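You operate a simulated robot arm through the tools that you are given. There is no shell and no other tool.

Carry out the task below with a simulated two-armed robot. There is one attempt and no reset: what you move stays moved.

JOB
Rack the cup, wipe up the spilt powder, shut the lid and switch the analyser off.
Fine: use the felt block and put it back. What is to be rubbed or washed off counts as gone when no trace of it is left.

It is judged by the outcome, as a careful person would: the job done as asked, and still so three seconds after it is handed in. It fails if anything else is knocked over, pushed out of place, dropped, spilled or broken. Lids that push on must go on centred and level and be pressed home; caps that screw on are set level and turned clockwise until they are tight.

ROBOT AND FRAMES
Two 6-joint arms with two-finger parallel grippers on one trunk that stands fixed in place. Base frame: the origin is at the foot of the trunk, x ahead of it, y to its left, z up; the work surface is at about z = 0.9. Lengths are in m, angles in rad, forces in N, time in s.
The left shoulder is at [0.28, 0.185, 1.23], the right one opposite. With the tool pointing down near the work surface each hand reaches from about 0.52 to 0.92 m from the base axis, measured 20 degrees to its own side. Payload 1.57 kg a hand.
The TCP of each hand is the grasp point between the finger pads, 0.03 m short of the fingertips. In the tool frame z runs along the fingers and y along their closing line. The gripper opens to 0.08 m. The fingers are 0.017 m wide and 0.012 m thick; the gripper's body (0.04 by 0.082 m) begins 0.08 m behind the TCP.
Orientation is that of the tool frame in the base frame, as a unit quaternion [x, y, z, w]. With the fingers straight down and closing along the base's y, the tool's x points along the base's -x, its y along +y and its z along -z.

CONTROLS
- The arms move only by the tool step_arm. It takes "left_commands", "right_commands" or both (then of equal length, played together; a hand with none holds still); each is a list of rows, each a list of 7 numbers: the shift along the tool's x, y, z in m, then the turn, a rotation vector about the tool's x, y, z in rad, then the closure, from 0 (fully open) to 1 (shut). In form: [[dx, dy, dz, ax, ay, az, fingers], ...]. A call has 1 to 20 rows; each row shifts and turns the commanded pose from where the row before left it, along the tool's axes as they then stand. Each row takes 0.2 s and may step no farther than 0.05 m and 0.15 rad from the row before; otherwise, or with a gripper value out of range, the whole call is refused. A pose out of reach is approached as far as the arm can. The call stops where the force on the tool passes 90 N (or 10 N more than at its start, if that is more) or the arm is blocked; 0.2 s more then pass. The fingers move at their own pace (about 0.153 m/s each) and stop on an object; they squeeze with about 36 N. The grip force told is the motor's: it shows also when the fingers shut on nothing. Time passes only in rows, and 0.2 s behind the last, so rows that do not move let the fingers close. It gives the time, the measured TCP pose, the force on the tool (base axes), the opening and the grip force at its end, in the units of the frame above (readings bear some noise), with the torque about the TCP (base axes, N m) and any sound that the robot's microphone picked up.
- Cameras (640 x 400 px; columns grow to the right, rows downward): "scene" is now at [0.2457, 0.0065, 1.6812]; the picture's right is [0.08, -1.00, 0.00], its down [-0.62, -0.05, -0.78] and it looks along [0.78, 0.06, -0.62] (base axes); focal length 214 px, centre (320, 200). "left" rides on the left gripper at [0.072, 0.007, -0.122] in its tool frame; the picture's right is [-0.09, 1.00, 0.00], its down [-0.84, -0.08, -0.54] and it looks along [-0.54, -0.05, 0.84] (tool axes); focal length 238 px, centre (320, 200). "right" rides on the right gripper at [0.072, -0.007, -0.122] in its tool frame; the picture's right is [0.09, 1.00, 0.00], its down [-0.84, 0.08, -0.54] and it looks along [-0.54, 0.05, 0.84] (tool axes); focal length 238 px, centre (320, 200). There is no depth. A picture from a camera that has moved, and an enlarged one, comes with that camera's place and axes in the base frame and with its lens.
- snapshot(camera): a new picture of that camera. It takes no simulated time.
- move_column(by): slides the trunk up (or, below 0, down) by that many m; the arms and the scene camera ride with it, the base frame stays. It gives what a move gives, with no picture.
- pan_tilt(pan, tilt): turns the head with the scene camera to pan (to the left, within 1.501 rad either way) and tilt (down, from -0.506 to 1.204), counted from straight ahead of the robot. It gives what a move gives.
- enlarge(camera, box): a new picture of the part [left, top, right, bottom] of that camera's present view, enlarged. It takes no simulated time.
- close_job(): hands the job in; it is judged then, once.

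Nothing tells you positions but the pictures and the camera data. Unless the task says otherwise, let go and move clear before handing in.

The tools are called after "Emit:" as name(argument=value, ...) on one line, values as JSON. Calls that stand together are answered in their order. step_arm: Moves the arms, as the interface text tells. Its arguments: {"type":"object","properties":{"left_commands":{"type":"array","items":{"type":"array","items":{"type":"number"}}},"right_commands":{"type":"array","items":{"type":"array","items":{"type":"number"}}}},"required":[]} The other tools are called the same way: move_column (by) moves the trunk up or down; pan_tilt (pan, tilt) turns the head that bears the scene camera; snapshot (camera) takes a picture; enlarge (camera, box) takes an enlarged picture of a part of a camera's view; close_job () hands the job in.

At the start:

```text
time: 0.0
left_eef_pos: [0.5718, 0.2425, 1.5518]
left_tcp_rot: [0.0, 1.0, -0.001, 0.0]
left_wrist_force: [0.0, 0.6, 0.0]
left_torque: [-0.01, -0.03, 0.0]
left_gripper_width: 0.08
left_grasp_force: 0.1
right_eef_pos: [0.5553, -0.2484, 1.5687]
right_tcp_rot: [-0.001, 1.0, 0.001, 0.0]
right_wrist_force: [-0.4, -0.4, 0.4]
right_torque: [-0.05, -0.01, 0.01]
right_gripper_width: 0.0801
right_grasp_force: 0.0
trunk travel left (down, up): [-0.925, 0.065]
head pan, tilt (commanded): [0.077, 0.67]
```

scene: 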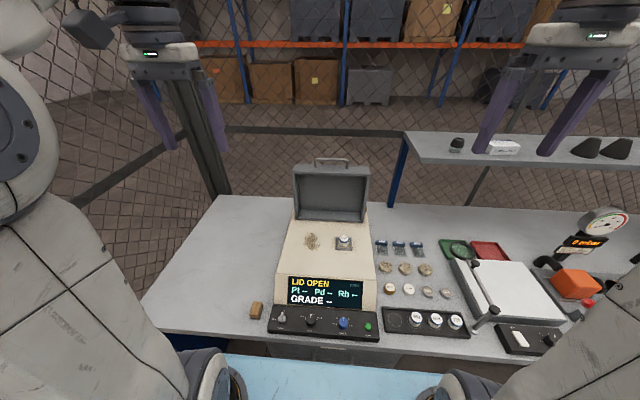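
right: 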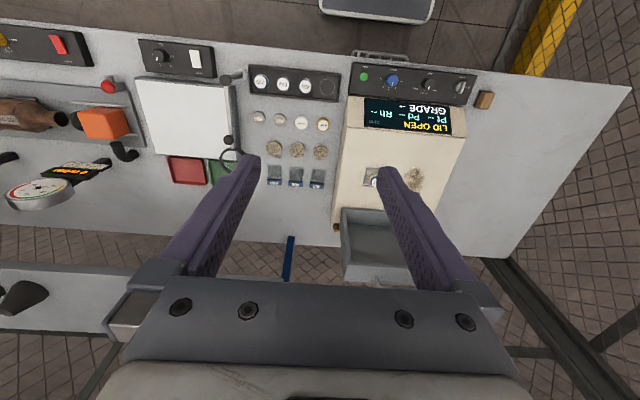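
left: 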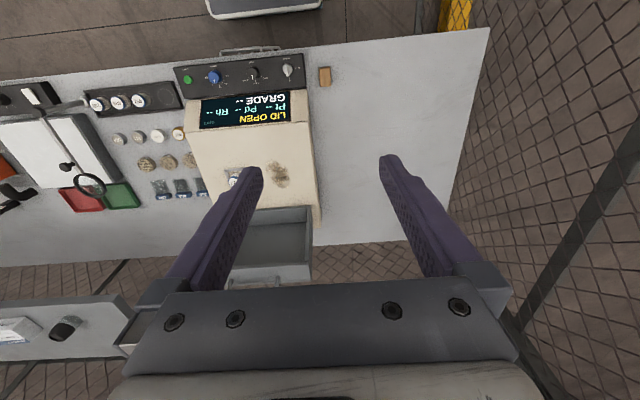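

I see an analyser with its lid open, spilt powder on its top, a cup in its measuring seat, a rack with one free place to the right, and a small brown felt block left of the control panel. I'll enlarge the views to look at the details first.

Emit:
enlarge(camera="scene", box=[240, 150, 400, 250])

Emit:
enlarge(camera="scene", box=[240, 250, 400, 350])

Emit:
enlarge(camera="scene", box=[360, 230, 520, 350])

Emit:
enlarge(camera="left", box=[80, 40, 340, 220])

Emit:
enlarge(camera="right", box=[230, 40, 500, 220])

```text
4.00 times, centred on (320, 200) of scene
camera zoom: at [0.2457, 0.0065, 1.6812], right [0.08, -1.0, 0.0], down [-0.62, -0.05, -0.78], along [0.78, 0.06, -0.62], focal length 858 px, centre (320, 200)
```

zoom: 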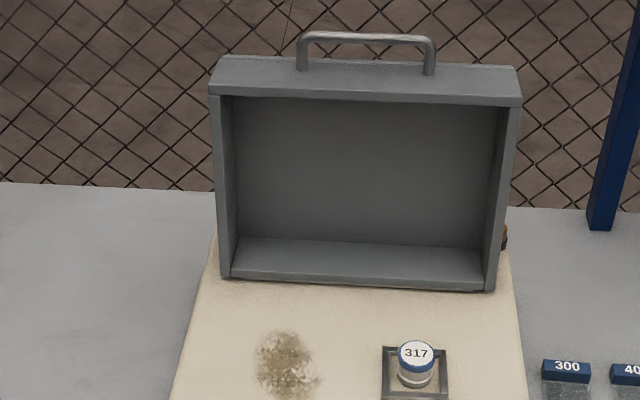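

```text
4.00 times, centred on (320, 300) of scene
camera zoom: at [0.2457, 0.0065, 1.6812], right [0.08, -1.0, 0.0], down [-0.62, -0.05, -0.78], along [0.78, 0.06, -0.62], focal length 858 px, centre (320, -200)
```

zoom: 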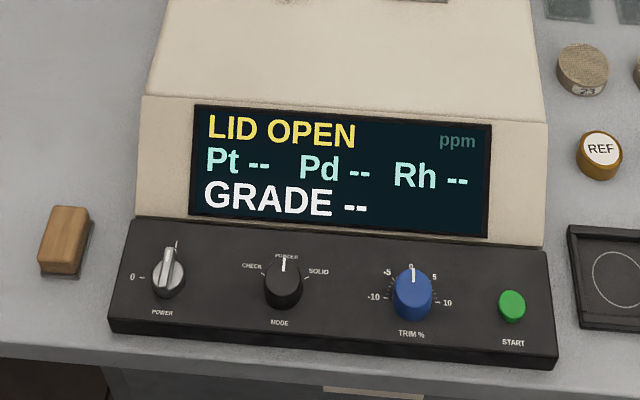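

```text
3.33 times, centred on (440, 290) of scene
camera zoom: at [0.2457, 0.0065, 1.6812], right [0.08, -1.0, 0.0], down [-0.62, -0.05, -0.78], along [0.78, 0.06, -0.62], focal length 715 px, centre (-80, -100)
```

zoom: 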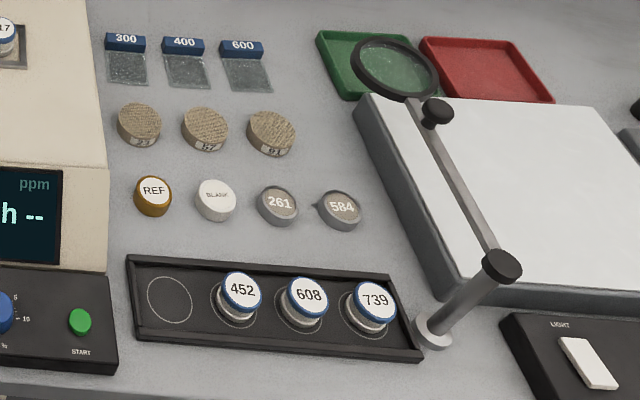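

```text
2.22 times, centred on (210, 130) of left
camera zoom: at [0.4988, 0.2493, 1.6713], right [0.09, 1.0, 0.0], down [0.84, -0.08, 0.54], along [0.54, -0.05, -0.84], focal length 530 px, centre (564, 356)
```

zoom: 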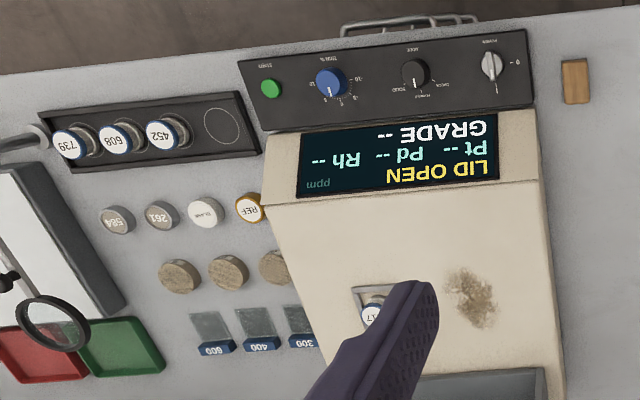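

```text
2.22 times, centred on (365, 130) of right
camera zoom: at [0.4836, -0.2546, 1.6907], right [-0.09, 1.0, 0.0], down [0.84, 0.08, 0.54], along [0.54, 0.05, -0.84], focal length 530 px, centre (220, 356)
```

zoom: 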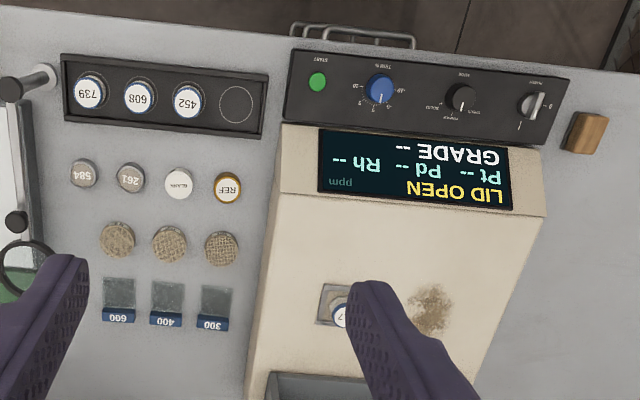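

The felt block looks to be at about (0.58, 0.26), the cup on the analyser at about (0.80, -0.04, 1.05), and the free rack place at about (0.58, -0.22). Next I'll bring the wrist cameras closer to get better measurements.

Emit:
step_arm(left_commands=[[0.002, 0.002, 0.035, 0, 0, 0, 0], [0.002, 0.002, 0.035, 0, 0, 0, 0], [0.002, 0.002, 0.035, 0, 0, 0, 0], [0.002, 0.002, 0.035, 0, 0, 0, 0], [0.002, 0.002, 0.035, 0, 0, 0, 0], [0.002, 0.002, 0.035, 0, 0, 0, 0], [0.002, 0.002, 0.035, 0, 0, 0, 0], [0.002, 0.002, 0.035, 0, 0, 0, 0], [0.002, 0.002, 0.035, 0, 0, 0, 0], [0.002, 0.002, 0.035, 0, 0, 0, 0]], right_commands=[[-0.017, 0.015, 0.025, 0, 0, 0, 0], [-0.017, 0.015, 0.025, 0, 0, 0, 0], [-0.017, 0.015, 0.025, 0, 0, 0, 0], [-0.017, 0.015, 0.025, 0, 0, 0, 0], [-0.017, 0.015, 0.025, 0, 0, 0, 0], [-0.017, 0.015, 0.025, 0, 0, 0, 0], [-0.017, 0.015, 0.025, 0, 0, 0, 0], [-0.017, 0.015, 0.025, 0, 0, 0, 0], [-0.017, 0.015, 0.025, 0, 0, 0, 0], [-0.017, 0.015, 0.025, 0, 0, 0, 0]])

Emit:
snapshot(camera="left")

Emit:
snapshot(camera="right")

Emit:
snapshot(camera="scene")

```text
time: 2.2
left_eef_pos: [0.5511, 0.2607, 1.1992]
left_tcp_rot: [0.0, 1.0, -0.001, 0.0]
left_wrist_force: [-0.1, -0.4, 0.3]
left_torque: [0.02, 0.04, -0.02]
left_gripper_width: 0.0799
left_grasp_force: 0.0
right_eef_pos: [0.7266, -0.0963, 1.3192]
right_tcp_rot: [0.0, 1.0, -0.001, 0.0]
right_wrist_force: [0.2, -0.8, -0.1]
right_torque: [-0.01, 0.03, 0.01]
right_gripper_width: 0.08
right_grasp_force: 0.1
trunk travel left (down, up): [-0.925, 0.065]
head pan, tilt (commanded): [0.077, 0.67]
```

```text
taken
camera left: at [0.4791, 0.2681, 1.3206], right [0.09, 1.0, 0.0], down [0.84, -0.08, 0.54], along [0.54, -0.05, -0.84], focal length 238 px, centre (320, 200)
```

left: 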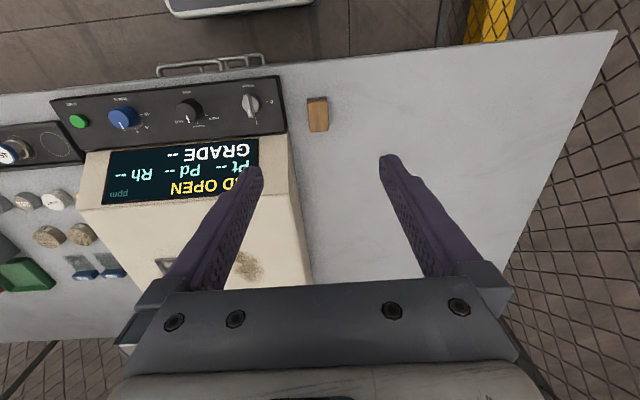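

```text
taken
camera right: at [0.6534, -0.1036, 1.4404], right [-0.09, 1.0, 0.0], down [0.84, 0.08, 0.54], along [0.54, 0.05, -0.84], focal length 238 px, centre (320, 200)
```

right: 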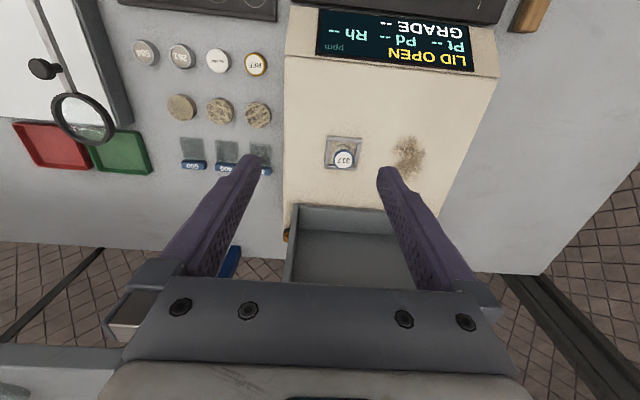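

```text
taken
camera scene: at [0.2458, 0.0066, 1.6811], right [0.08, -1.0, 0.0], down [-0.62, -0.05, -0.78], along [0.78, 0.06, -0.62], focal length 214 px, centre (320, 200)
```

scene: 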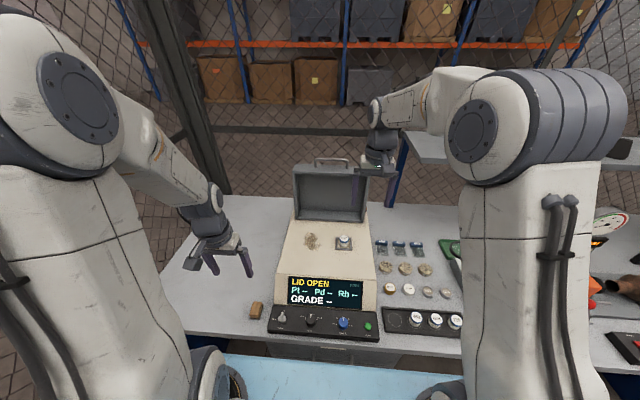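

Both wrist cameras now see the cup, the stain and the felt block well. I'll enlarge these so I can triangulate.

Emit:
enlarge(camera="right", box=[270, 90, 470, 215])

Emit:
enlarge(camera="left", box=[220, 60, 380, 160])

Emit:
enlarge(camera="scene", box=[270, 210, 398, 290])

Emit:
enlarge(camera="left", box=[0, 60, 160, 160])

```text
3.20 times, centred on (370, 152) of right
camera zoom: at [0.6534, -0.1036, 1.4404], right [-0.09, 1.0, 0.0], down [0.84, 0.08, 0.54], along [0.54, 0.05, -0.84], focal length 763 px, centre (160, 352)
```

zoom: 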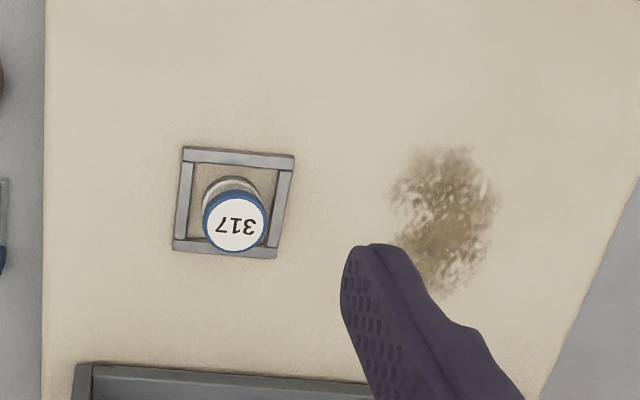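

```text
4.00 times, centred on (300, 110) of left
camera zoom: at [0.4791, 0.2681, 1.3206], right [0.09, 1.0, 0.0], down [0.84, -0.08, 0.54], along [0.54, -0.05, -0.84], focal length 953 px, centre (400, 560)
```

zoom: 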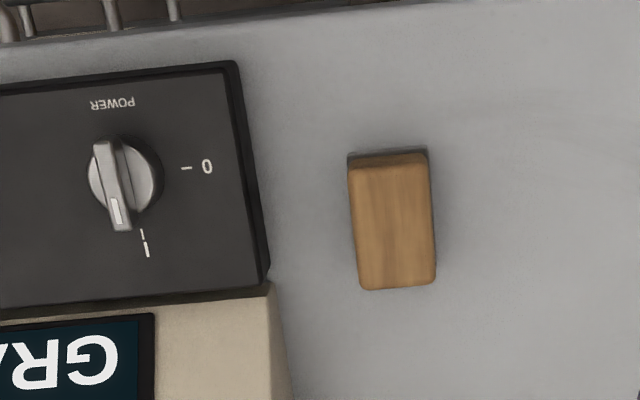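

```text
5.00 times, centred on (334, 250) of scene
camera zoom: at [0.2458, 0.0066, 1.6811], right [0.08, -1.0, 0.0], down [-0.62, -0.05, -0.78], along [0.78, 0.06, -0.62], focal length 1072 px, centre (250, -50)
```

zoom: 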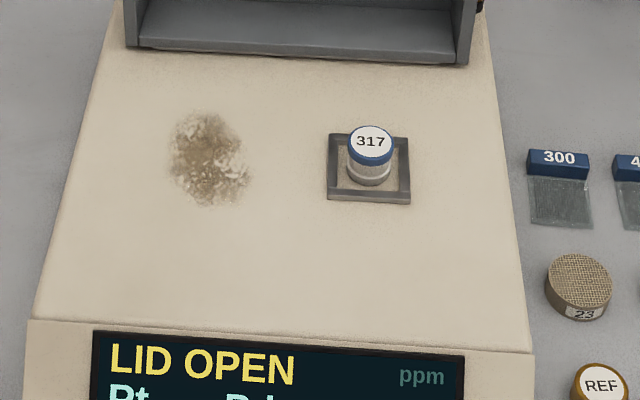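

```text
4.00 times, centred on (80, 110) of left
camera zoom: at [0.4791, 0.2681, 1.3206], right [0.09, 1.0, 0.0], down [0.84, -0.08, 0.54], along [0.54, -0.05, -0.84], focal length 953 px, centre (1280, 560)
```

zoom: 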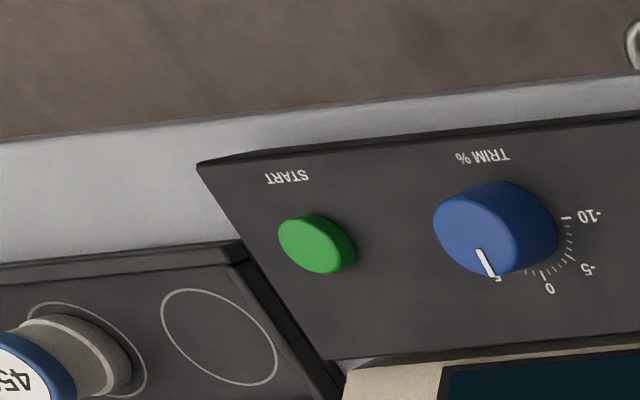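

The triangulation agrees across views. The cup top is at about (0.821, -0.045, 1.037) with a diameter of about 0.036, the analyser top is at z≈1.01, and the stain is centred at (0.817, 0.083). Next the right hand goes above the cup and the left hand moves closer to the felt block.

Emit:
step_arm(right_commands=[[-0.0157, 0.0086, 0.0315, 0, 0, 0, 0], [-0.0157, 0.0086, 0.0315, 0, 0, 0, 0], [-0.0157, 0.0086, 0.0315, 0, 0, 0, 0], [-0.0157, 0.0086, 0.0315, 0, 0, 0, 0], [-0.0157, 0.0086, 0.0315, 0, 0, 0, 0], [-0.0157, 0.0086, 0.0315, 0, 0, 0, 0]], left_commands=[[0.012, 0, 0.025, 0, 0, 0, 0], [0.012, 0, 0.025, 0, 0, 0, 0], [0.012, 0, 0.025, 0, 0, 0, 0], [0.0, 0, 0.02, 0, 0, 0, 0], [0.0, 0, 0.02, 0, 0, 0, 0], [0, 0, 0, 0, 0, 0, 0]])

Emit:
snapshot(camera="left")

Emit:
snapshot(camera="right")

Emit:
enlarge(camera="scene", box=[270, 210, 398, 290])

```text
time: 3.6
left_eef_pos: [0.5152, 0.261, 1.0845]
left_tcp_rot: [0.0, 1.0, -0.001, 0.001]
left_wrist_force: [-0.2, -0.3, -0.5]
left_torque: [-0.01, 0.0, 0.02]
left_gripper_width: 0.08
left_grasp_force: 0.1
right_eef_pos: [0.8196, -0.0463, 1.1301]
right_tcp_rot: [0.0, 1.0, 0.001, 0.001]
right_wrist_force: [-0.3, 0.1, 0.5]
right_torque: [0.01, 0.0, -0.02]
right_gripper_width: 0.0799
right_grasp_force: 0.1
trunk travel left (down, up): [-0.925, 0.065]
head pan, tilt (commanded): [0.077, 0.67]
```

```text
taken
camera left: at [0.4442, 0.2686, 1.2046], right [0.09, 1.0, 0.0], down [0.84, -0.08, 0.54], along [0.54, -0.05, -0.84], focal length 238 px, centre (320, 200)
```

left: 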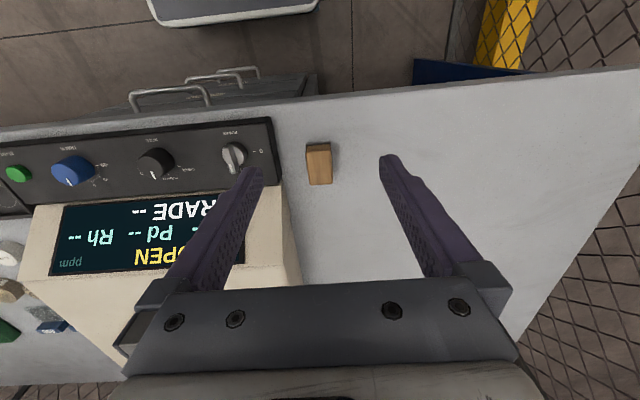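

```text
taken
camera right: at [0.7476, -0.0522, 1.2519], right [-0.09, 1.0, 0.0], down [0.84, 0.08, 0.54], along [0.54, 0.05, -0.84], focal length 238 px, centre (320, 200)
```

right: 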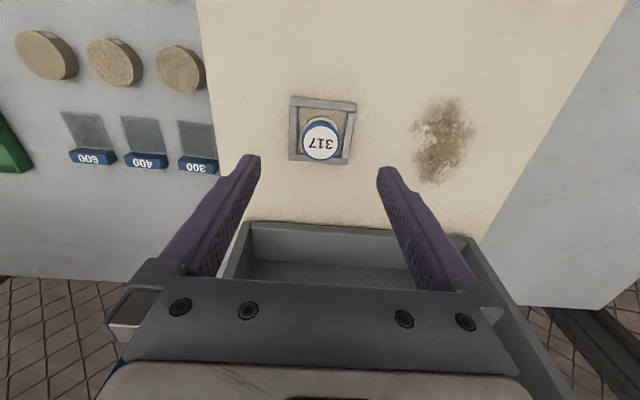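

```text
5.00 times, centred on (334, 250) of scene
camera zoom: at [0.2459, 0.0066, 1.6811], right [0.08, -1.0, 0.0], down [-0.62, -0.05, -0.78], along [0.78, 0.06, -0.62], focal length 1072 px, centre (250, -50)
```

zoom: 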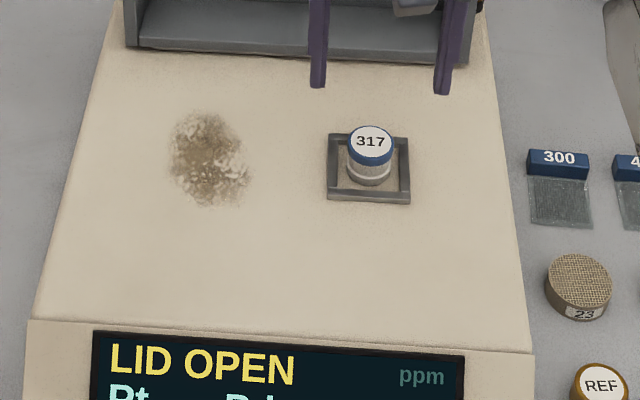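

The cup is centred under the right hand. I'll descend in two stages, keeping the fingertips above the square seat frame.

Emit:
step_arm(right_commands=[[-0.0005, 0.0008, 0.02, 0, 0, 0, 0.1], [-0.0005, 0.0007, 0.02, 0, 0, 0, 0.1], [0, 0, 0.02, 0, 0, 0, 0.1]])

Emit:
enlarge(camera="right", box=[220, 80, 420, 205])

Emit:
enlarge(camera="scene", box=[312, 215, 376, 255])

Emit:
enlarge(camera="left", box=[200, 110, 360, 210])

```text
time: 4.4
left_eef_pos: [0.5164, 0.261, 1.0836]
left_tcp_rot: [0.001, 1.0, -0.001, 0.001]
left_wrist_force: [0.1, 0.2, -0.7]
left_torque: [0.02, 0.02, -0.02]
left_gripper_width: 0.0802
left_grasp_force: 0.1
right_eef_pos: [0.8194, -0.0459, 1.0707]
right_tcp_rot: [-0.001, 1.0, -0.001, 0.0]
right_wrist_force: [-0.2, 0.2, 0.5]
right_torque: [-0.03, 0.0, -0.02]
right_gripper_width: 0.0719
right_grasp_force: 0.0
trunk travel left (down, up): [-0.925, 0.065]
head pan, tilt (commanded): [0.077, 0.67]
```

```text
3.20 times, centred on (320, 142) of right
camera zoom: at [0.7467, -0.0523, 1.1922], right [-0.09, 1.0, 0.0], down [0.84, 0.08, 0.54], along [0.54, 0.05, -0.84], focal length 763 px, centre (320, 384)
```

zoom: 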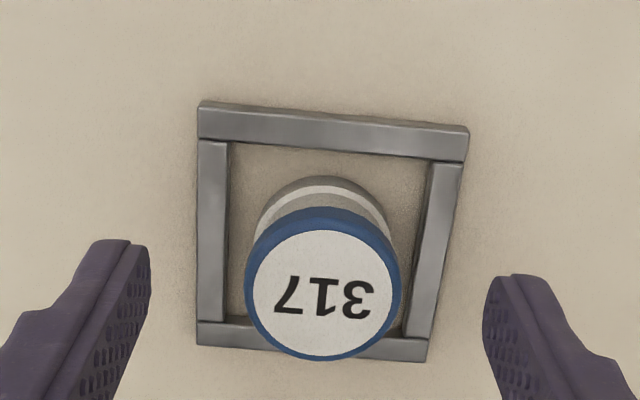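

```text
10.00 times, centred on (344, 235) of scene
camera zoom: at [0.2458, 0.0066, 1.6812], right [0.08, -1.0, 0.0], down [-0.62, -0.05, -0.78], along [0.78, 0.06, -0.62], focal length 2145 px, centre (80, -150)
```

zoom: 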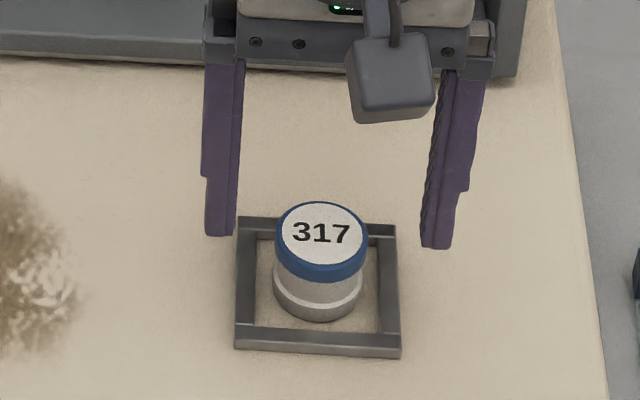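

```text
4.00 times, centred on (280, 160) of left
camera zoom: at [0.4441, 0.2685, 1.2049], right [0.09, 1.0, 0.0], down [0.84, -0.08, 0.54], along [0.54, -0.05, -0.84], focal length 953 px, centre (480, 360)
```

zoom: 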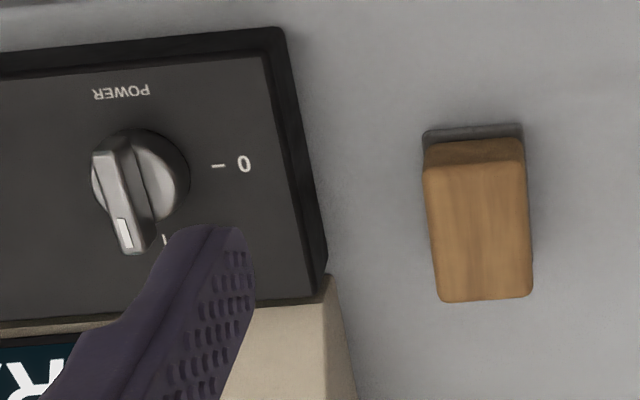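

The cup is well centred between the fingers. I'll lower the last 2 cm and close on the blue ring, above the frame.

Emit:
step_arm(right_commands=[[-0.001, 0.001, 0.012, 0, 0, 0, 0.1], [0, 0, 0.01, 0, 0, 0, 0.1], [0, 0, 0, 0, 0, 0, 1], [0, 0, 0, 0, 0, 0, 1], [0, 0, 0, 0, 0, 0, 1]])

Emit:
enlarge(camera="right", box=[220, 80, 420, 205])

Emit:
enlarge(camera="scene", box=[312, 215, 376, 255])

```text
time: 5.6
left_eef_pos: [0.517, 0.2615, 1.0839]
left_tcp_rot: [0.0, 1.0, -0.001, 0.001]
left_wrist_force: [0.3, -0.5, 0.5]
left_torque: [0.02, -0.01, 0.0]
left_gripper_width: 0.0799
left_grasp_force: 0.2
right_eef_pos: [0.8208, -0.0441, 1.0483]
right_tcp_rot: [-0.001, 1.0, 0.0, 0.0]
right_wrist_force: [0.6, 1.4, -0.8]
right_torque: [0.0, 0.01, 0.02]
right_gripper_width: 0.0345
right_grasp_force: 36.1
trunk travel left (down, up): [-0.925, 0.065]
head pan, tilt (commanded): [0.077, 0.67]
```

```text
3.20 times, centred on (320, 142) of right
camera zoom: at [0.7486, -0.0513, 1.1697], right [-0.09, 1.0, 0.0], down [0.84, 0.08, 0.54], along [0.54, 0.05, -0.84], focal length 763 px, centre (320, 384)
```

zoom: 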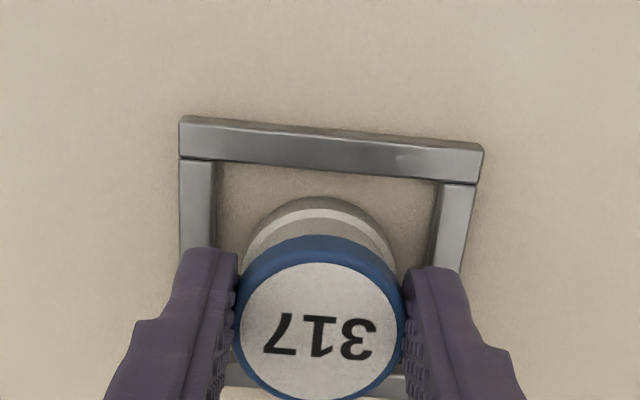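

```text
10.00 times, centred on (344, 235) of scene
camera zoom: at [0.2458, 0.0066, 1.6811], right [0.08, -1.0, 0.0], down [-0.62, -0.05, -0.78], along [0.78, 0.06, -0.62], focal length 2145 px, centre (80, -150)
```

zoom: 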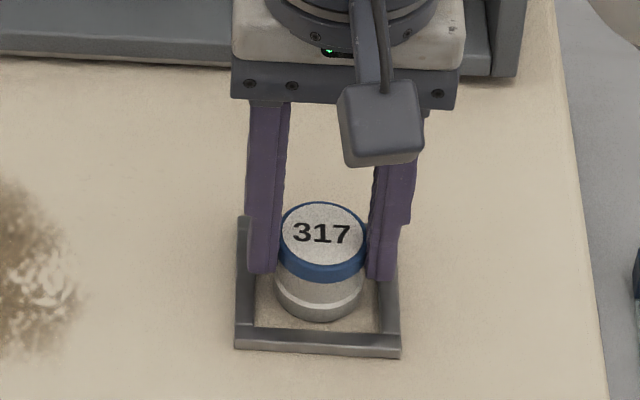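

The cup is gripped (0.0345 m, 36 N). I'll lift it straight up and carry it toward the rack.

Emit:
step_arm(right_commands=[[0, 0, -0.01, 0, 0, 0, 1], [0, 0, -0.02, 0, 0, 0, 1], [0, 0, -0.03, 0, 0, 0, 1], [0, 0, -0.03, 0, 0, 0, 1], [0.015, -0.01, -0.01, 0, 0, 0, 1], [0.03, -0.022, 0, 0, 0, 0, 1], [0.03, -0.022, 0, 0, 0, 0, 1], [0.03, -0.022, 0, 0, 0, 0, 1], [0.03, -0.022, 0, 0, 0, 0, 1], [0.03, -0.022, 0, 0, 0, 0, 1], [0.03, -0.022, 0, 0, 0, 0, 1], [0.03, -0.022, 0, 0, 0, 0, 1], [0.02, -0.012, 0, 0, 0, 0, 1], [0, 0, 0, 0, 0, 0, 1]])

Emit:
snapshot(camera="right")

Emit:
snapshot(camera="scene")

```text
time: 8.6
left_eef_pos: [0.5163, 0.2603, 1.0839]
left_tcp_rot: [0.0, 1.0, -0.001, 0.0]
left_wrist_force: [0.2, -1.1, -0.9]
left_torque: [-0.01, -0.01, 0.03]
left_gripper_width: 0.0801
left_grasp_force: 0.0
right_eef_pos: [0.579, -0.2188, 1.1477]
right_tcp_rot: [-0.001, 1.0, 0.0, 0.0]
right_wrist_force: [0.3, 0.1, 0.1]
right_torque: [-0.02, 0.02, 0.0]
right_gripper_width: 0.0343
right_grasp_force: 36.0
trunk travel left (down, up): [-0.925, 0.065]
head pan, tilt (commanded): [0.077, 0.67]
```

```text
taken
camera right: at [0.5057, -0.2263, 1.2679], right [-0.09, 1.0, 0.0], down [0.84, 0.08, 0.54], along [0.54, 0.05, -0.84], focal length 238 px, centre (320, 200)
```

right: 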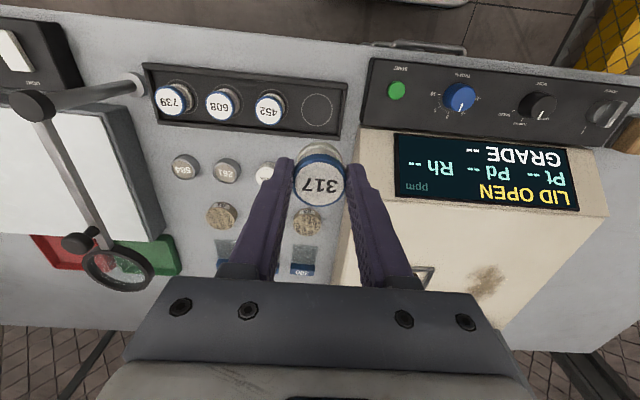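

```text
taken
camera scene: at [0.2456, 0.0065, 1.6812], right [0.08, -1.0, 0.0], down [-0.62, -0.05, -0.78], along [0.78, 0.06, -0.62], focal length 214 px, centre (320, 200)
```

scene: 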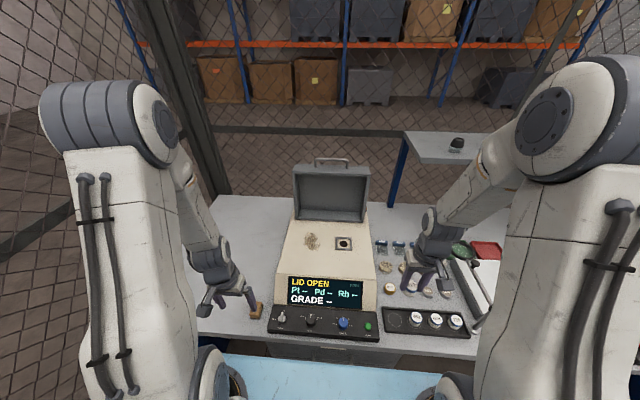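

Emit:
enlarge(camera="right", box=[200, 60, 360, 160])

Emit:
enlarge(camera="scene", box=[376, 290, 472, 350])

Emit:
enlarge(camera="scene", box=[312, 215, 376, 255])

```text
4.00 times, centred on (280, 110) of right
camera zoom: at [0.5057, -0.2263, 1.2679], right [-0.09, 1.0, 0.0], down [0.84, 0.08, 0.54], along [0.54, 0.05, -0.84], focal length 953 px, centre (480, 560)
```

zoom: 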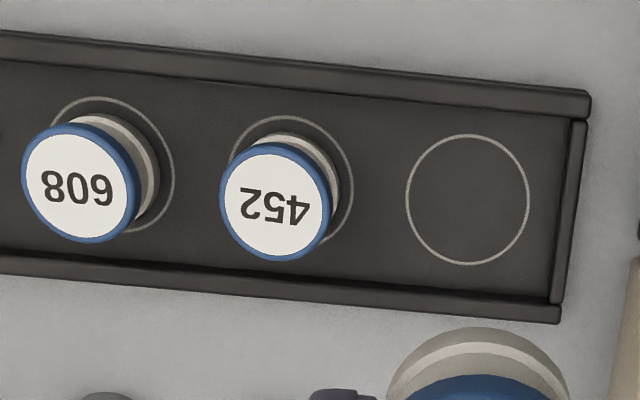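

```text
6.67 times, centred on (424, 320) of scene
camera zoom: at [0.2456, 0.0065, 1.6812], right [0.08, -1.0, 0.0], down [-0.62, -0.05, -0.78], along [0.78, 0.06, -0.62], focal length 1430 px, centre (-373, -600)
```

zoom: 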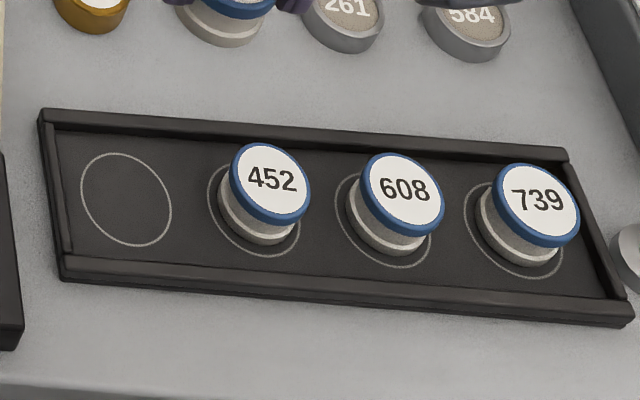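

```text
10.00 times, centred on (344, 235) of scene
camera zoom: at [0.2456, 0.0065, 1.6812], right [0.08, -1.0, 0.0], down [-0.62, -0.05, -0.78], along [0.78, 0.06, -0.62], focal length 2145 px, centre (80, -150)
```

zoom: 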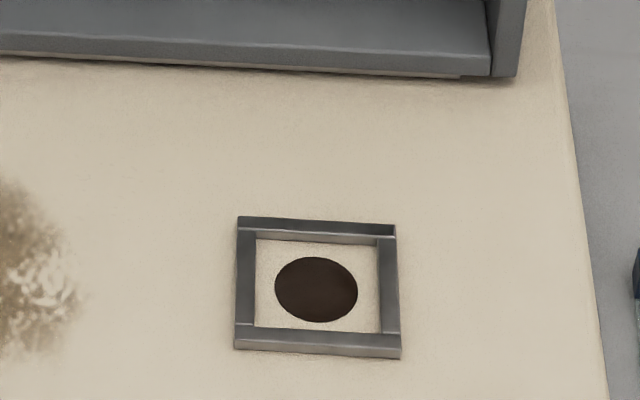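

The circle centre works out at about (0.580, -0.223), with the rack floor at z≈0.91. I'll lower the cup over it, stop a little above and check.

Emit:
step_arm(right_commands=[[-0.0002, -0.001, 0.034, 0, 0, 0, 1], [-0.0002, -0.001, 0.034, 0, 0, 0, 1], [-0.0002, -0.001, 0.034, 0, 0, 0, 1], [-0.0002, -0.001, 0.034, 0, 0, 0, 1], [-0.0002, -0.0012, 0.034, 0, 0, 0, 1], [0, 0, 0, 0, 0, 0, 1]])

Emit:
enlarge(camera="right", box=[220, 60, 420, 185])

Emit:
enlarge(camera="scene", box=[376, 280, 472, 340])

```text
time: 10.0
left_eef_pos: [0.5164, 0.2611, 1.0847]
left_tcp_rot: [0.0, 1.0, -0.001, 0.001]
left_wrist_force: [0.1, -0.1, 0.0]
left_torque: [0.02, 0.02, -0.04]
left_gripper_width: 0.08
left_grasp_force: 0.1
right_eef_pos: [0.5797, -0.224, 0.9765]
right_tcp_rot: [-0.001, 1.0, 0.0, 0.0]
right_wrist_force: [0.3, -0.5, -0.6]
right_torque: [0.01, -0.01, -0.04]
right_gripper_width: 0.0341
right_grasp_force: 36.3
trunk travel left (down, up): [-0.925, 0.065]
head pan, tilt (commanded): [0.077, 0.67]
```

```text
3.20 times, centred on (320, 122) of right
camera zoom: at [0.5073, -0.2312, 1.0981], right [-0.09, 1.0, 0.0], down [0.84, 0.08, 0.54], along [0.54, 0.05, -0.84], focal length 763 px, centre (320, 448)
```

zoom: 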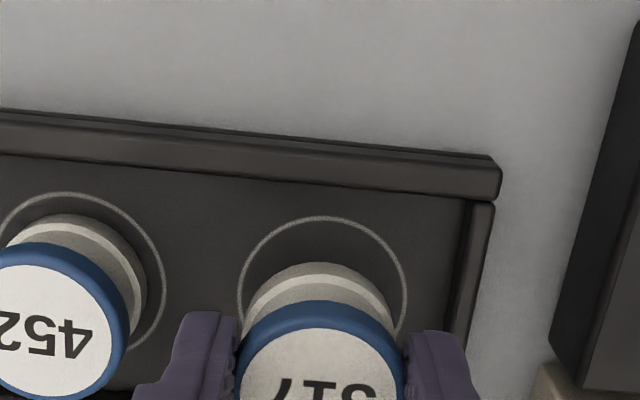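

```text
6.67 times, centred on (424, 310) of scene
camera zoom: at [0.246, 0.0065, 1.6811], right [0.08, -1.0, 0.0], down [-0.62, -0.05, -0.78], along [0.78, 0.06, -0.62], focal length 1430 px, centre (-373, -533)
```

zoom: 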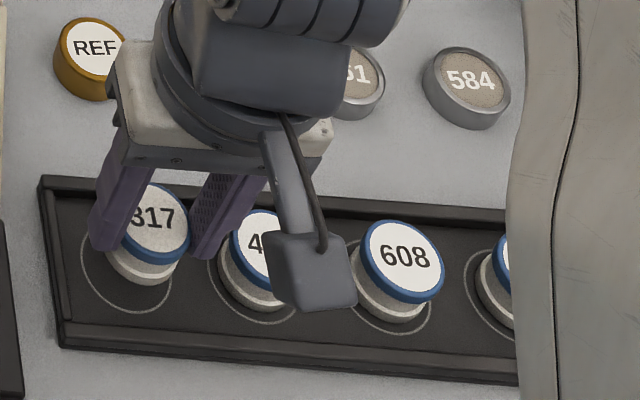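

The cup is lined up over the circle and still about 2.5 cm above the floor. I'll lower it gently.

Emit:
step_arm(right_commands=[[0, 0, 0.008, 0, 0, 0, 1], [0, 0, 0.007, 0, 0, 0, 1], [0, 0, 0.004, 0, 0, 0, 1], [0, 0, 0, 0, 0, 0, 1]])

Emit:
enlarge(camera="right", box=[220, 60, 420, 185])

Emit:
enlarge(camera="scene", box=[376, 290, 440, 330])

```text
time: 11.0
left_eef_pos: [0.5167, 0.2609, 1.0838]
left_tcp_rot: [0.0, 1.0, -0.001, 0.001]
left_wrist_force: [0.9, -0.3, -0.2]
left_torque: [-0.02, 0.03, 0.01]
left_gripper_width: 0.0801
left_grasp_force: 0.1
right_eef_pos: [0.579, -0.2245, 0.9575]
right_tcp_rot: [0.0, 1.0, 0.001, 0.0]
right_wrist_force: [0.1, -1.2, -0.3]
right_torque: [0.03, 0.0, 0.02]
right_gripper_width: 0.0342
right_grasp_force: 36.4
trunk travel left (down, up): [-0.925, 0.065]
head pan, tilt (commanded): [0.077, 0.67]
```

```text
3.20 times, centred on (320, 122) of right
camera zoom: at [0.5065, -0.2314, 1.0799], right [-0.09, 1.0, 0.0], down [0.84, 0.08, 0.54], along [0.54, 0.05, -0.84], focal length 763 px, centre (320, 448)
```

zoom: 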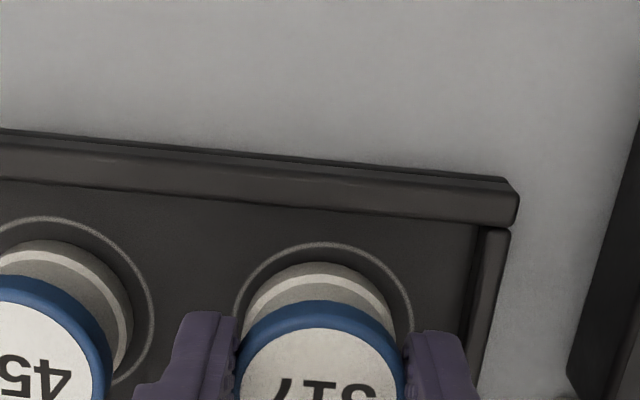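

```text
10.00 times, centred on (408, 310) of scene
camera zoom: at [0.2458, 0.0065, 1.6811], right [0.08, -1.0, 0.0], down [-0.62, -0.05, -0.78], along [0.78, 0.06, -0.62], focal length 2145 px, centre (-560, -900)
```

zoom: 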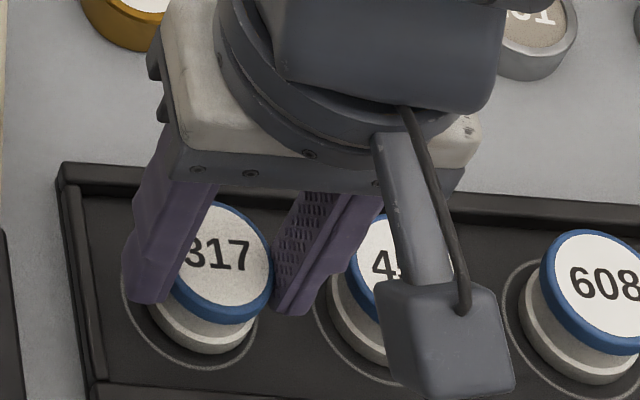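

Emit:
step_arm(right_commands=[[0, 0, 0.003, 0, 0, 0, 1], [0, 0, 0, 0, 0, 0, 1]])

Emit:
step_arm(right_commands=[[0, 0, 0.003, 0, 0, 0, 1], [0, 0, 0, 0, 0, 0, 1]])

```text
time: 11.6
left_eef_pos: [0.517, 0.2605, 1.0837]
left_tcp_rot: [-0.001, 1.0, -0.001, 0.0]
left_wrist_force: [0.3, 0.1, 0.5]
left_torque: [-0.03, 0.0, -0.04]
left_gripper_width: 0.0801
left_grasp_force: 0.1
right_eef_pos: [0.5786, -0.2251, 0.9558]
right_tcp_rot: [-0.002, 1.0, 0.0, 0.0]
right_wrist_force: [-0.2, 0.4, -0.8]
right_torque: [0.0, 0.01, -0.01]
right_gripper_width: 0.0341
right_grasp_force: 36.1
trunk travel left (down, up): [-0.925, 0.065]
head pan, tilt (commanded): [0.077, 0.67]
```

```text
time: 12.2
left_eef_pos: [0.5166, 0.2614, 1.0853]
left_tcp_rot: [0.0, 1.0, 0.0, 0.001]
left_wrist_force: [0.0, 0.7, -0.4]
left_torque: [-0.04, 0.0, 0.01]
left_gripper_width: 0.0799
left_grasp_force: 0.1
right_eef_pos: [0.579, -0.2254, 0.9534]
right_tcp_rot: [-0.001, 1.0, -0.001, 0.001]
right_wrist_force: [-0.6, 1.2, 16.0]
right_torque: [0.05, -0.07, 0.01]
right_gripper_width: 0.0344
right_grasp_force: 36.5
trunk travel left (down, up): [-0.925, 0.065]
head pan, tilt (commanded): [0.077, 0.67]
```

Contact is felt at 16 N, so the cup stands on the rack floor. I'll ease off, open only slightly and lift straight up.

Emit:
step_arm(right_commands=[[0, 0, -0.0015, 0, 0, 0, 1], [0, 0, 0, 0, 0, 0, 0.45], [0, 0, 0, 0, 0, 0, 0.45]])

Emit:
enlarge(camera="right", box=[220, 60, 420, 185])

```text
time: 13.0
left_eef_pos: [0.5166, 0.2607, 1.0838]
left_tcp_rot: [0.0, 1.0, 0.0, 0.001]
left_wrist_force: [0.2, 0.0, 0.8]
left_torque: [0.02, 0.01, 0.0]
left_gripper_width: 0.0798
left_grasp_force: 0.0
right_eef_pos: [0.577, -0.2243, 0.9546]
right_tcp_rot: [-0.001, 1.0, 0.0, 0.001]
right_wrist_force: [1.1, 0.4, -0.7]
right_torque: [-0.01, 0.01, 0.03]
right_gripper_width: 0.0441
right_grasp_force: 0.1
trunk travel left (down, up): [-0.925, 0.065]
head pan, tilt (commanded): [0.077, 0.67]
```

```text
3.20 times, centred on (320, 122) of right
camera zoom: at [0.5055, -0.2315, 1.0755], right [-0.09, 1.0, 0.0], down [0.84, 0.08, 0.54], along [0.54, 0.05, -0.84], focal length 763 px, centre (320, 448)
```

zoom: 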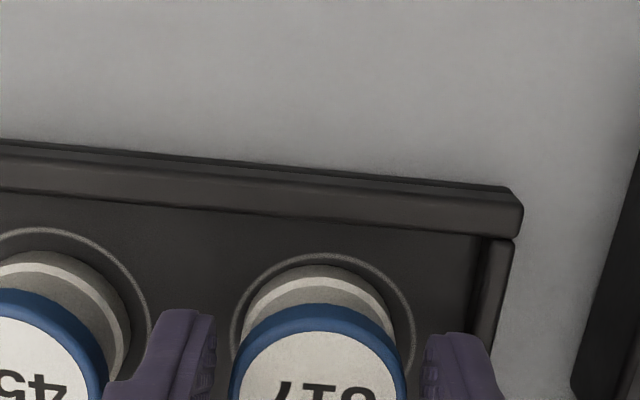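

Released; the cup is standing inside the ring. I'll lift the hand clear and take a look.

Emit:
step_arm(right_commands=[[0, 0, -0.015, 0, 0, 0, 0.45], [0, 0, -0.03, 0, 0, 0, 0.45], [0, 0, -0.04, 0, 0, 0, 0.2], [0, 0, -0.04, 0, 0, 0, 0], [0.01, -0.02, -0.04, 0, 0, 0, 0], [0.01, -0.04, -0.02, 0, 0, 0, 0], [0.01, -0.04, -0.02, 0, 0, 0, 0], [0, 0, 0, 0, 0, 0, 0]])

Emit:
snapshot(camera="right")

Emit:
enlarge(camera="scene", box=[376, 290, 472, 350])

Emit:
enlarge(camera="scene", box=[240, 285, 304, 325])

```text
time: 14.8
left_eef_pos: [0.5172, 0.2601, 1.0844]
left_tcp_rot: [0.0, 1.0, -0.001, 0.001]
left_wrist_force: [0.3, 0.6, 0.3]
left_torque: [0.02, 0.03, 0.0]
left_gripper_width: 0.0798
left_grasp_force: 0.0
right_eef_pos: [0.5466, -0.3272, 1.1613]
right_tcp_rot: [-0.002, 1.0, 0.0, -0.001]
right_wrist_force: [0.0, 0.3, -0.2]
right_torque: [0.04, 0.02, -0.01]
right_gripper_width: 0.0801
right_grasp_force: 0.0
trunk travel left (down, up): [-0.925, 0.065]
head pan, tilt (commanded): [0.077, 0.67]
```

```text
taken
camera right: at [0.4747, -0.3336, 1.2826], right [-0.09, 1.0, 0.0], down [0.84, 0.08, 0.54], along [0.54, 0.05, -0.84], focal length 238 px, centre (320, 200)
```

right: 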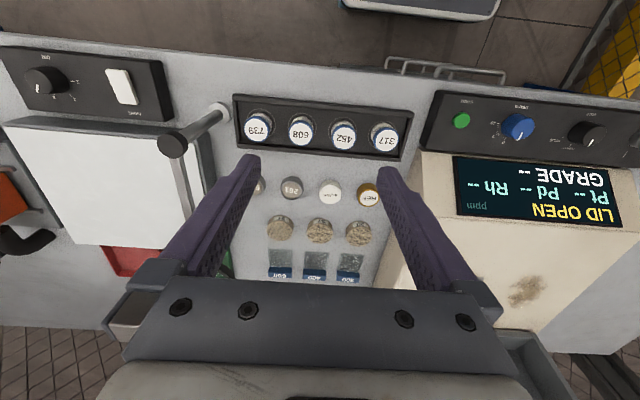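

```text
6.67 times, centred on (424, 320) of scene
camera zoom: at [0.2455, 0.0064, 1.6812], right [0.08, -1.0, 0.0], down [-0.62, -0.05, -0.78], along [0.78, 0.06, -0.62], focal length 1430 px, centre (-373, -600)
```

zoom: 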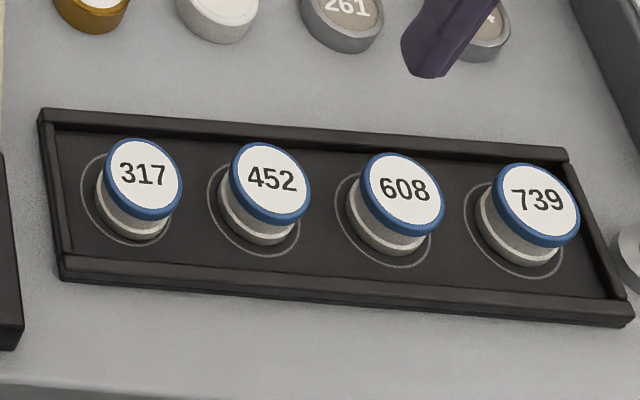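

```text
10.00 times, centred on (272, 305) of scene
camera zoom: at [0.2455, 0.0064, 1.6812], right [0.08, -1.0, 0.0], down [-0.62, -0.05, -0.78], along [0.78, 0.06, -0.62], focal length 2145 px, centre (800, -850)
```

zoom: 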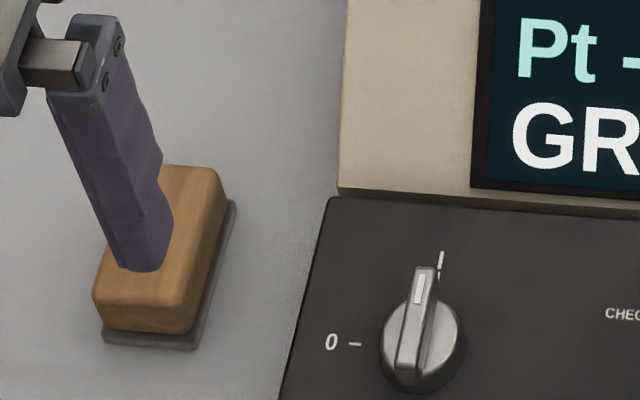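

Cup 317 is racked like the others. The felt block is wood with felt beneath, about 0.047 × 0.031 × 0.028, centred near (0.5725, 0.257). The left hand goes over it with a reduced opening to stay clear of the control panel.

Emit:
step_arm(left_commands=[[-0.014, -0.001, 0.01, 0, 0, 0, 0.375], [-0.014, -0.001, 0.01, 0, 0, 0, 0.375], [-0.014, -0.001, 0.01, 0, 0, 0, 0.375], [-0.014, -0.001, 0.02, 0, 0, 0, 0.375], [0, 0, 0.03, 0, 0, 0, 0.375], [0, 0, 0, 0, 0, 0, 0.375]])

Emit:
enlarge(camera="left", box=[220, 80, 420, 205])

Emit:
enlarge(camera="scene", box=[230, 275, 310, 325])

```text
time: 16.2
left_eef_pos: [0.5741, 0.2564, 1.0053]
left_tcp_rot: [0.0, 1.0, 0.002, 0.0]
left_wrist_force: [-0.3, -0.5, -0.3]
left_torque: [0.0, -0.03, 0.01]
left_gripper_width: 0.0501
left_grasp_force: 0.1
right_eef_pos: [0.5478, -0.3255, 1.16]
right_tcp_rot: [-0.001, 1.0, 0.0, 0.0]
right_wrist_force: [-0.7, 0.2, -0.9]
right_torque: [0.0, 0.01, 0.0]
right_gripper_width: 0.0799
right_grasp_force: 0.1
trunk travel left (down, up): [-0.925, 0.065]
head pan, tilt (commanded): [0.077, 0.67]
```

```text
3.20 times, centred on (320, 142) of left
camera zoom: at [0.5016, 0.2643, 1.1259], right [0.09, 1.0, 0.0], down [0.84, -0.08, 0.54], along [0.54, -0.05, -0.84], focal length 763 px, centre (320, 384)
```

zoom: 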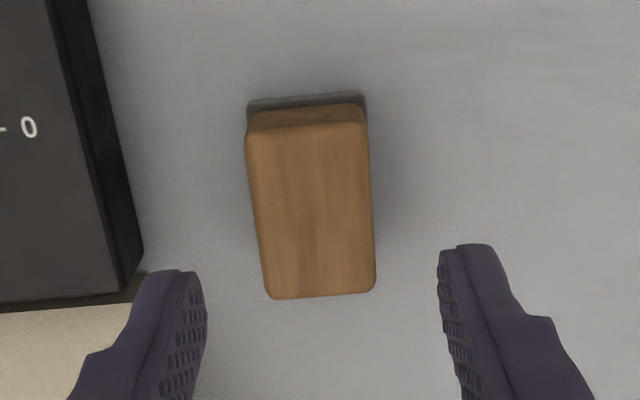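

```text
8.00 times, centred on (270, 300) of scene
camera zoom: at [0.246, 0.0066, 1.6811], right [0.08, -1.0, 0.0], down [-0.62, -0.05, -0.78], along [0.78, 0.06, -0.62], focal length 1716 px, centre (720, -600)
```

zoom: 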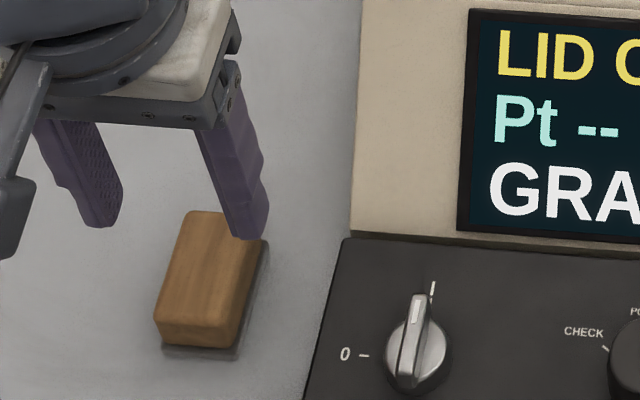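

The block is exactly under the left hand. I'll go down to z≈0.941, so the fingertips sit about 1 cm above the table, and grip it.

Emit:
step_arm(left_commands=[[0, 0, 0.02, 0, 0, 0, 0.375], [0, 0, 0.02, 0, 0, 0, 0.375], [0, 0, 0.015, 0, 0, 0, 0.375], [0, 0, 0.009, 0, 0, 0, 0.375], [0, 0, 0, 0, 0, 0, 0.375]])

Emit:
enlarge(camera="left", box=[220, 80, 420, 205])

Emit:
enlarge(camera="scene", box=[230, 275, 310, 325])

```text
time: 17.4
left_eef_pos: [0.573, 0.2568, 0.9421]
left_tcp_rot: [0.0, 1.0, -0.001, 0.001]
left_wrist_force: [-0.5, 1.2, -0.4]
left_torque: [0.0, 0.0, 0.02]
left_gripper_width: 0.0501
left_grasp_force: 0.1
right_eef_pos: [0.5468, -0.3272, 1.1606]
right_tcp_rot: [-0.001, 1.0, 0.0, -0.001]
right_wrist_force: [0.5, -0.7, 0.1]
right_torque: [0.03, 0.01, 0.04]
right_gripper_width: 0.0798
right_grasp_force: 0.1
trunk travel left (down, up): [-0.925, 0.065]
head pan, tilt (commanded): [0.077, 0.67]
```

```text
3.20 times, centred on (320, 142) of left
camera zoom: at [0.5012, 0.2643, 1.0628], right [0.09, 1.0, 0.0], down [0.84, -0.08, 0.54], along [0.54, -0.05, -0.84], focal length 763 px, centre (320, 384)
```

zoom: 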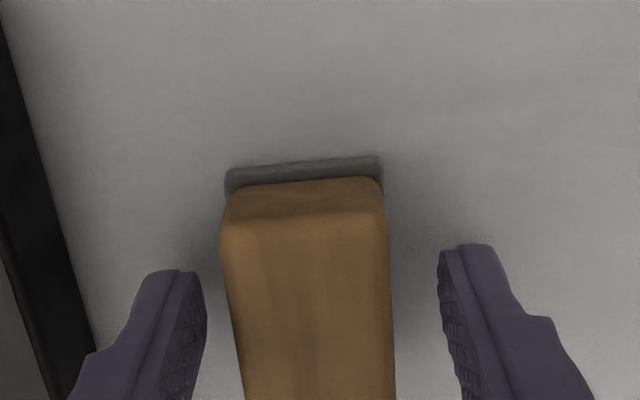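

```text
8.00 times, centred on (270, 300) of scene
camera zoom: at [0.2458, 0.0066, 1.6811], right [0.08, -1.0, 0.0], down [-0.62, -0.05, -0.78], along [0.78, 0.06, -0.62], focal length 1716 px, centre (720, -600)
```

zoom: 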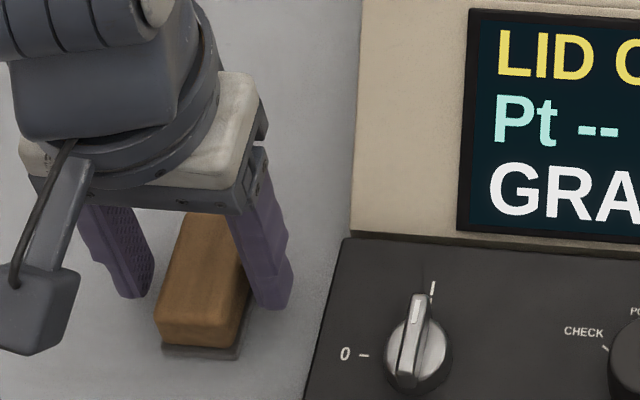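

Emit:
step_arm(left_commands=[[0, 0, 0, 0, 0, 0, 1], [0, 0, 0, 0, 0, 0, 1], [0, 0, 0, 0, 0, 0, 1]])

Emit:
enlarge(camera="left", box=[220, 80, 420, 205])

```text
time: 18.2
left_eef_pos: [0.5724, 0.2567, 0.942]
left_tcp_rot: [0.0, 1.0, -0.001, 0.001]
left_wrist_force: [0.6, -0.3, 0.7]
left_torque: [0.02, 0.02, 0.01]
left_gripper_width: 0.0311
left_grasp_force: 36.0
right_eef_pos: [0.547, -0.3272, 1.1614]
right_tcp_rot: [-0.001, 1.0, 0.0, 0.0]
right_wrist_force: [-0.4, -0.1, -0.4]
right_torque: [-0.02, -0.01, 0.0]
right_gripper_width: 0.0803
right_grasp_force: 0.0
trunk travel left (down, up): [-0.925, 0.065]
head pan, tilt (commanded): [0.077, 0.67]
```

```text
3.20 times, centred on (320, 142) of left
camera zoom: at [0.501, 0.2643, 1.0629], right [0.09, 1.0, 0.0], down [0.84, -0.08, 0.54], along [0.54, -0.05, -0.84], focal length 763 px, centre (320, 384)
```

zoom: 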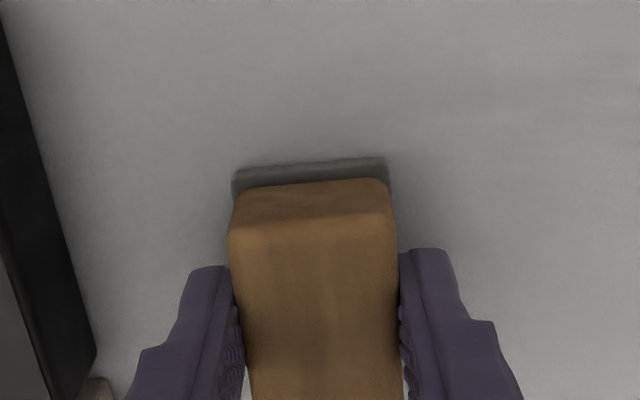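

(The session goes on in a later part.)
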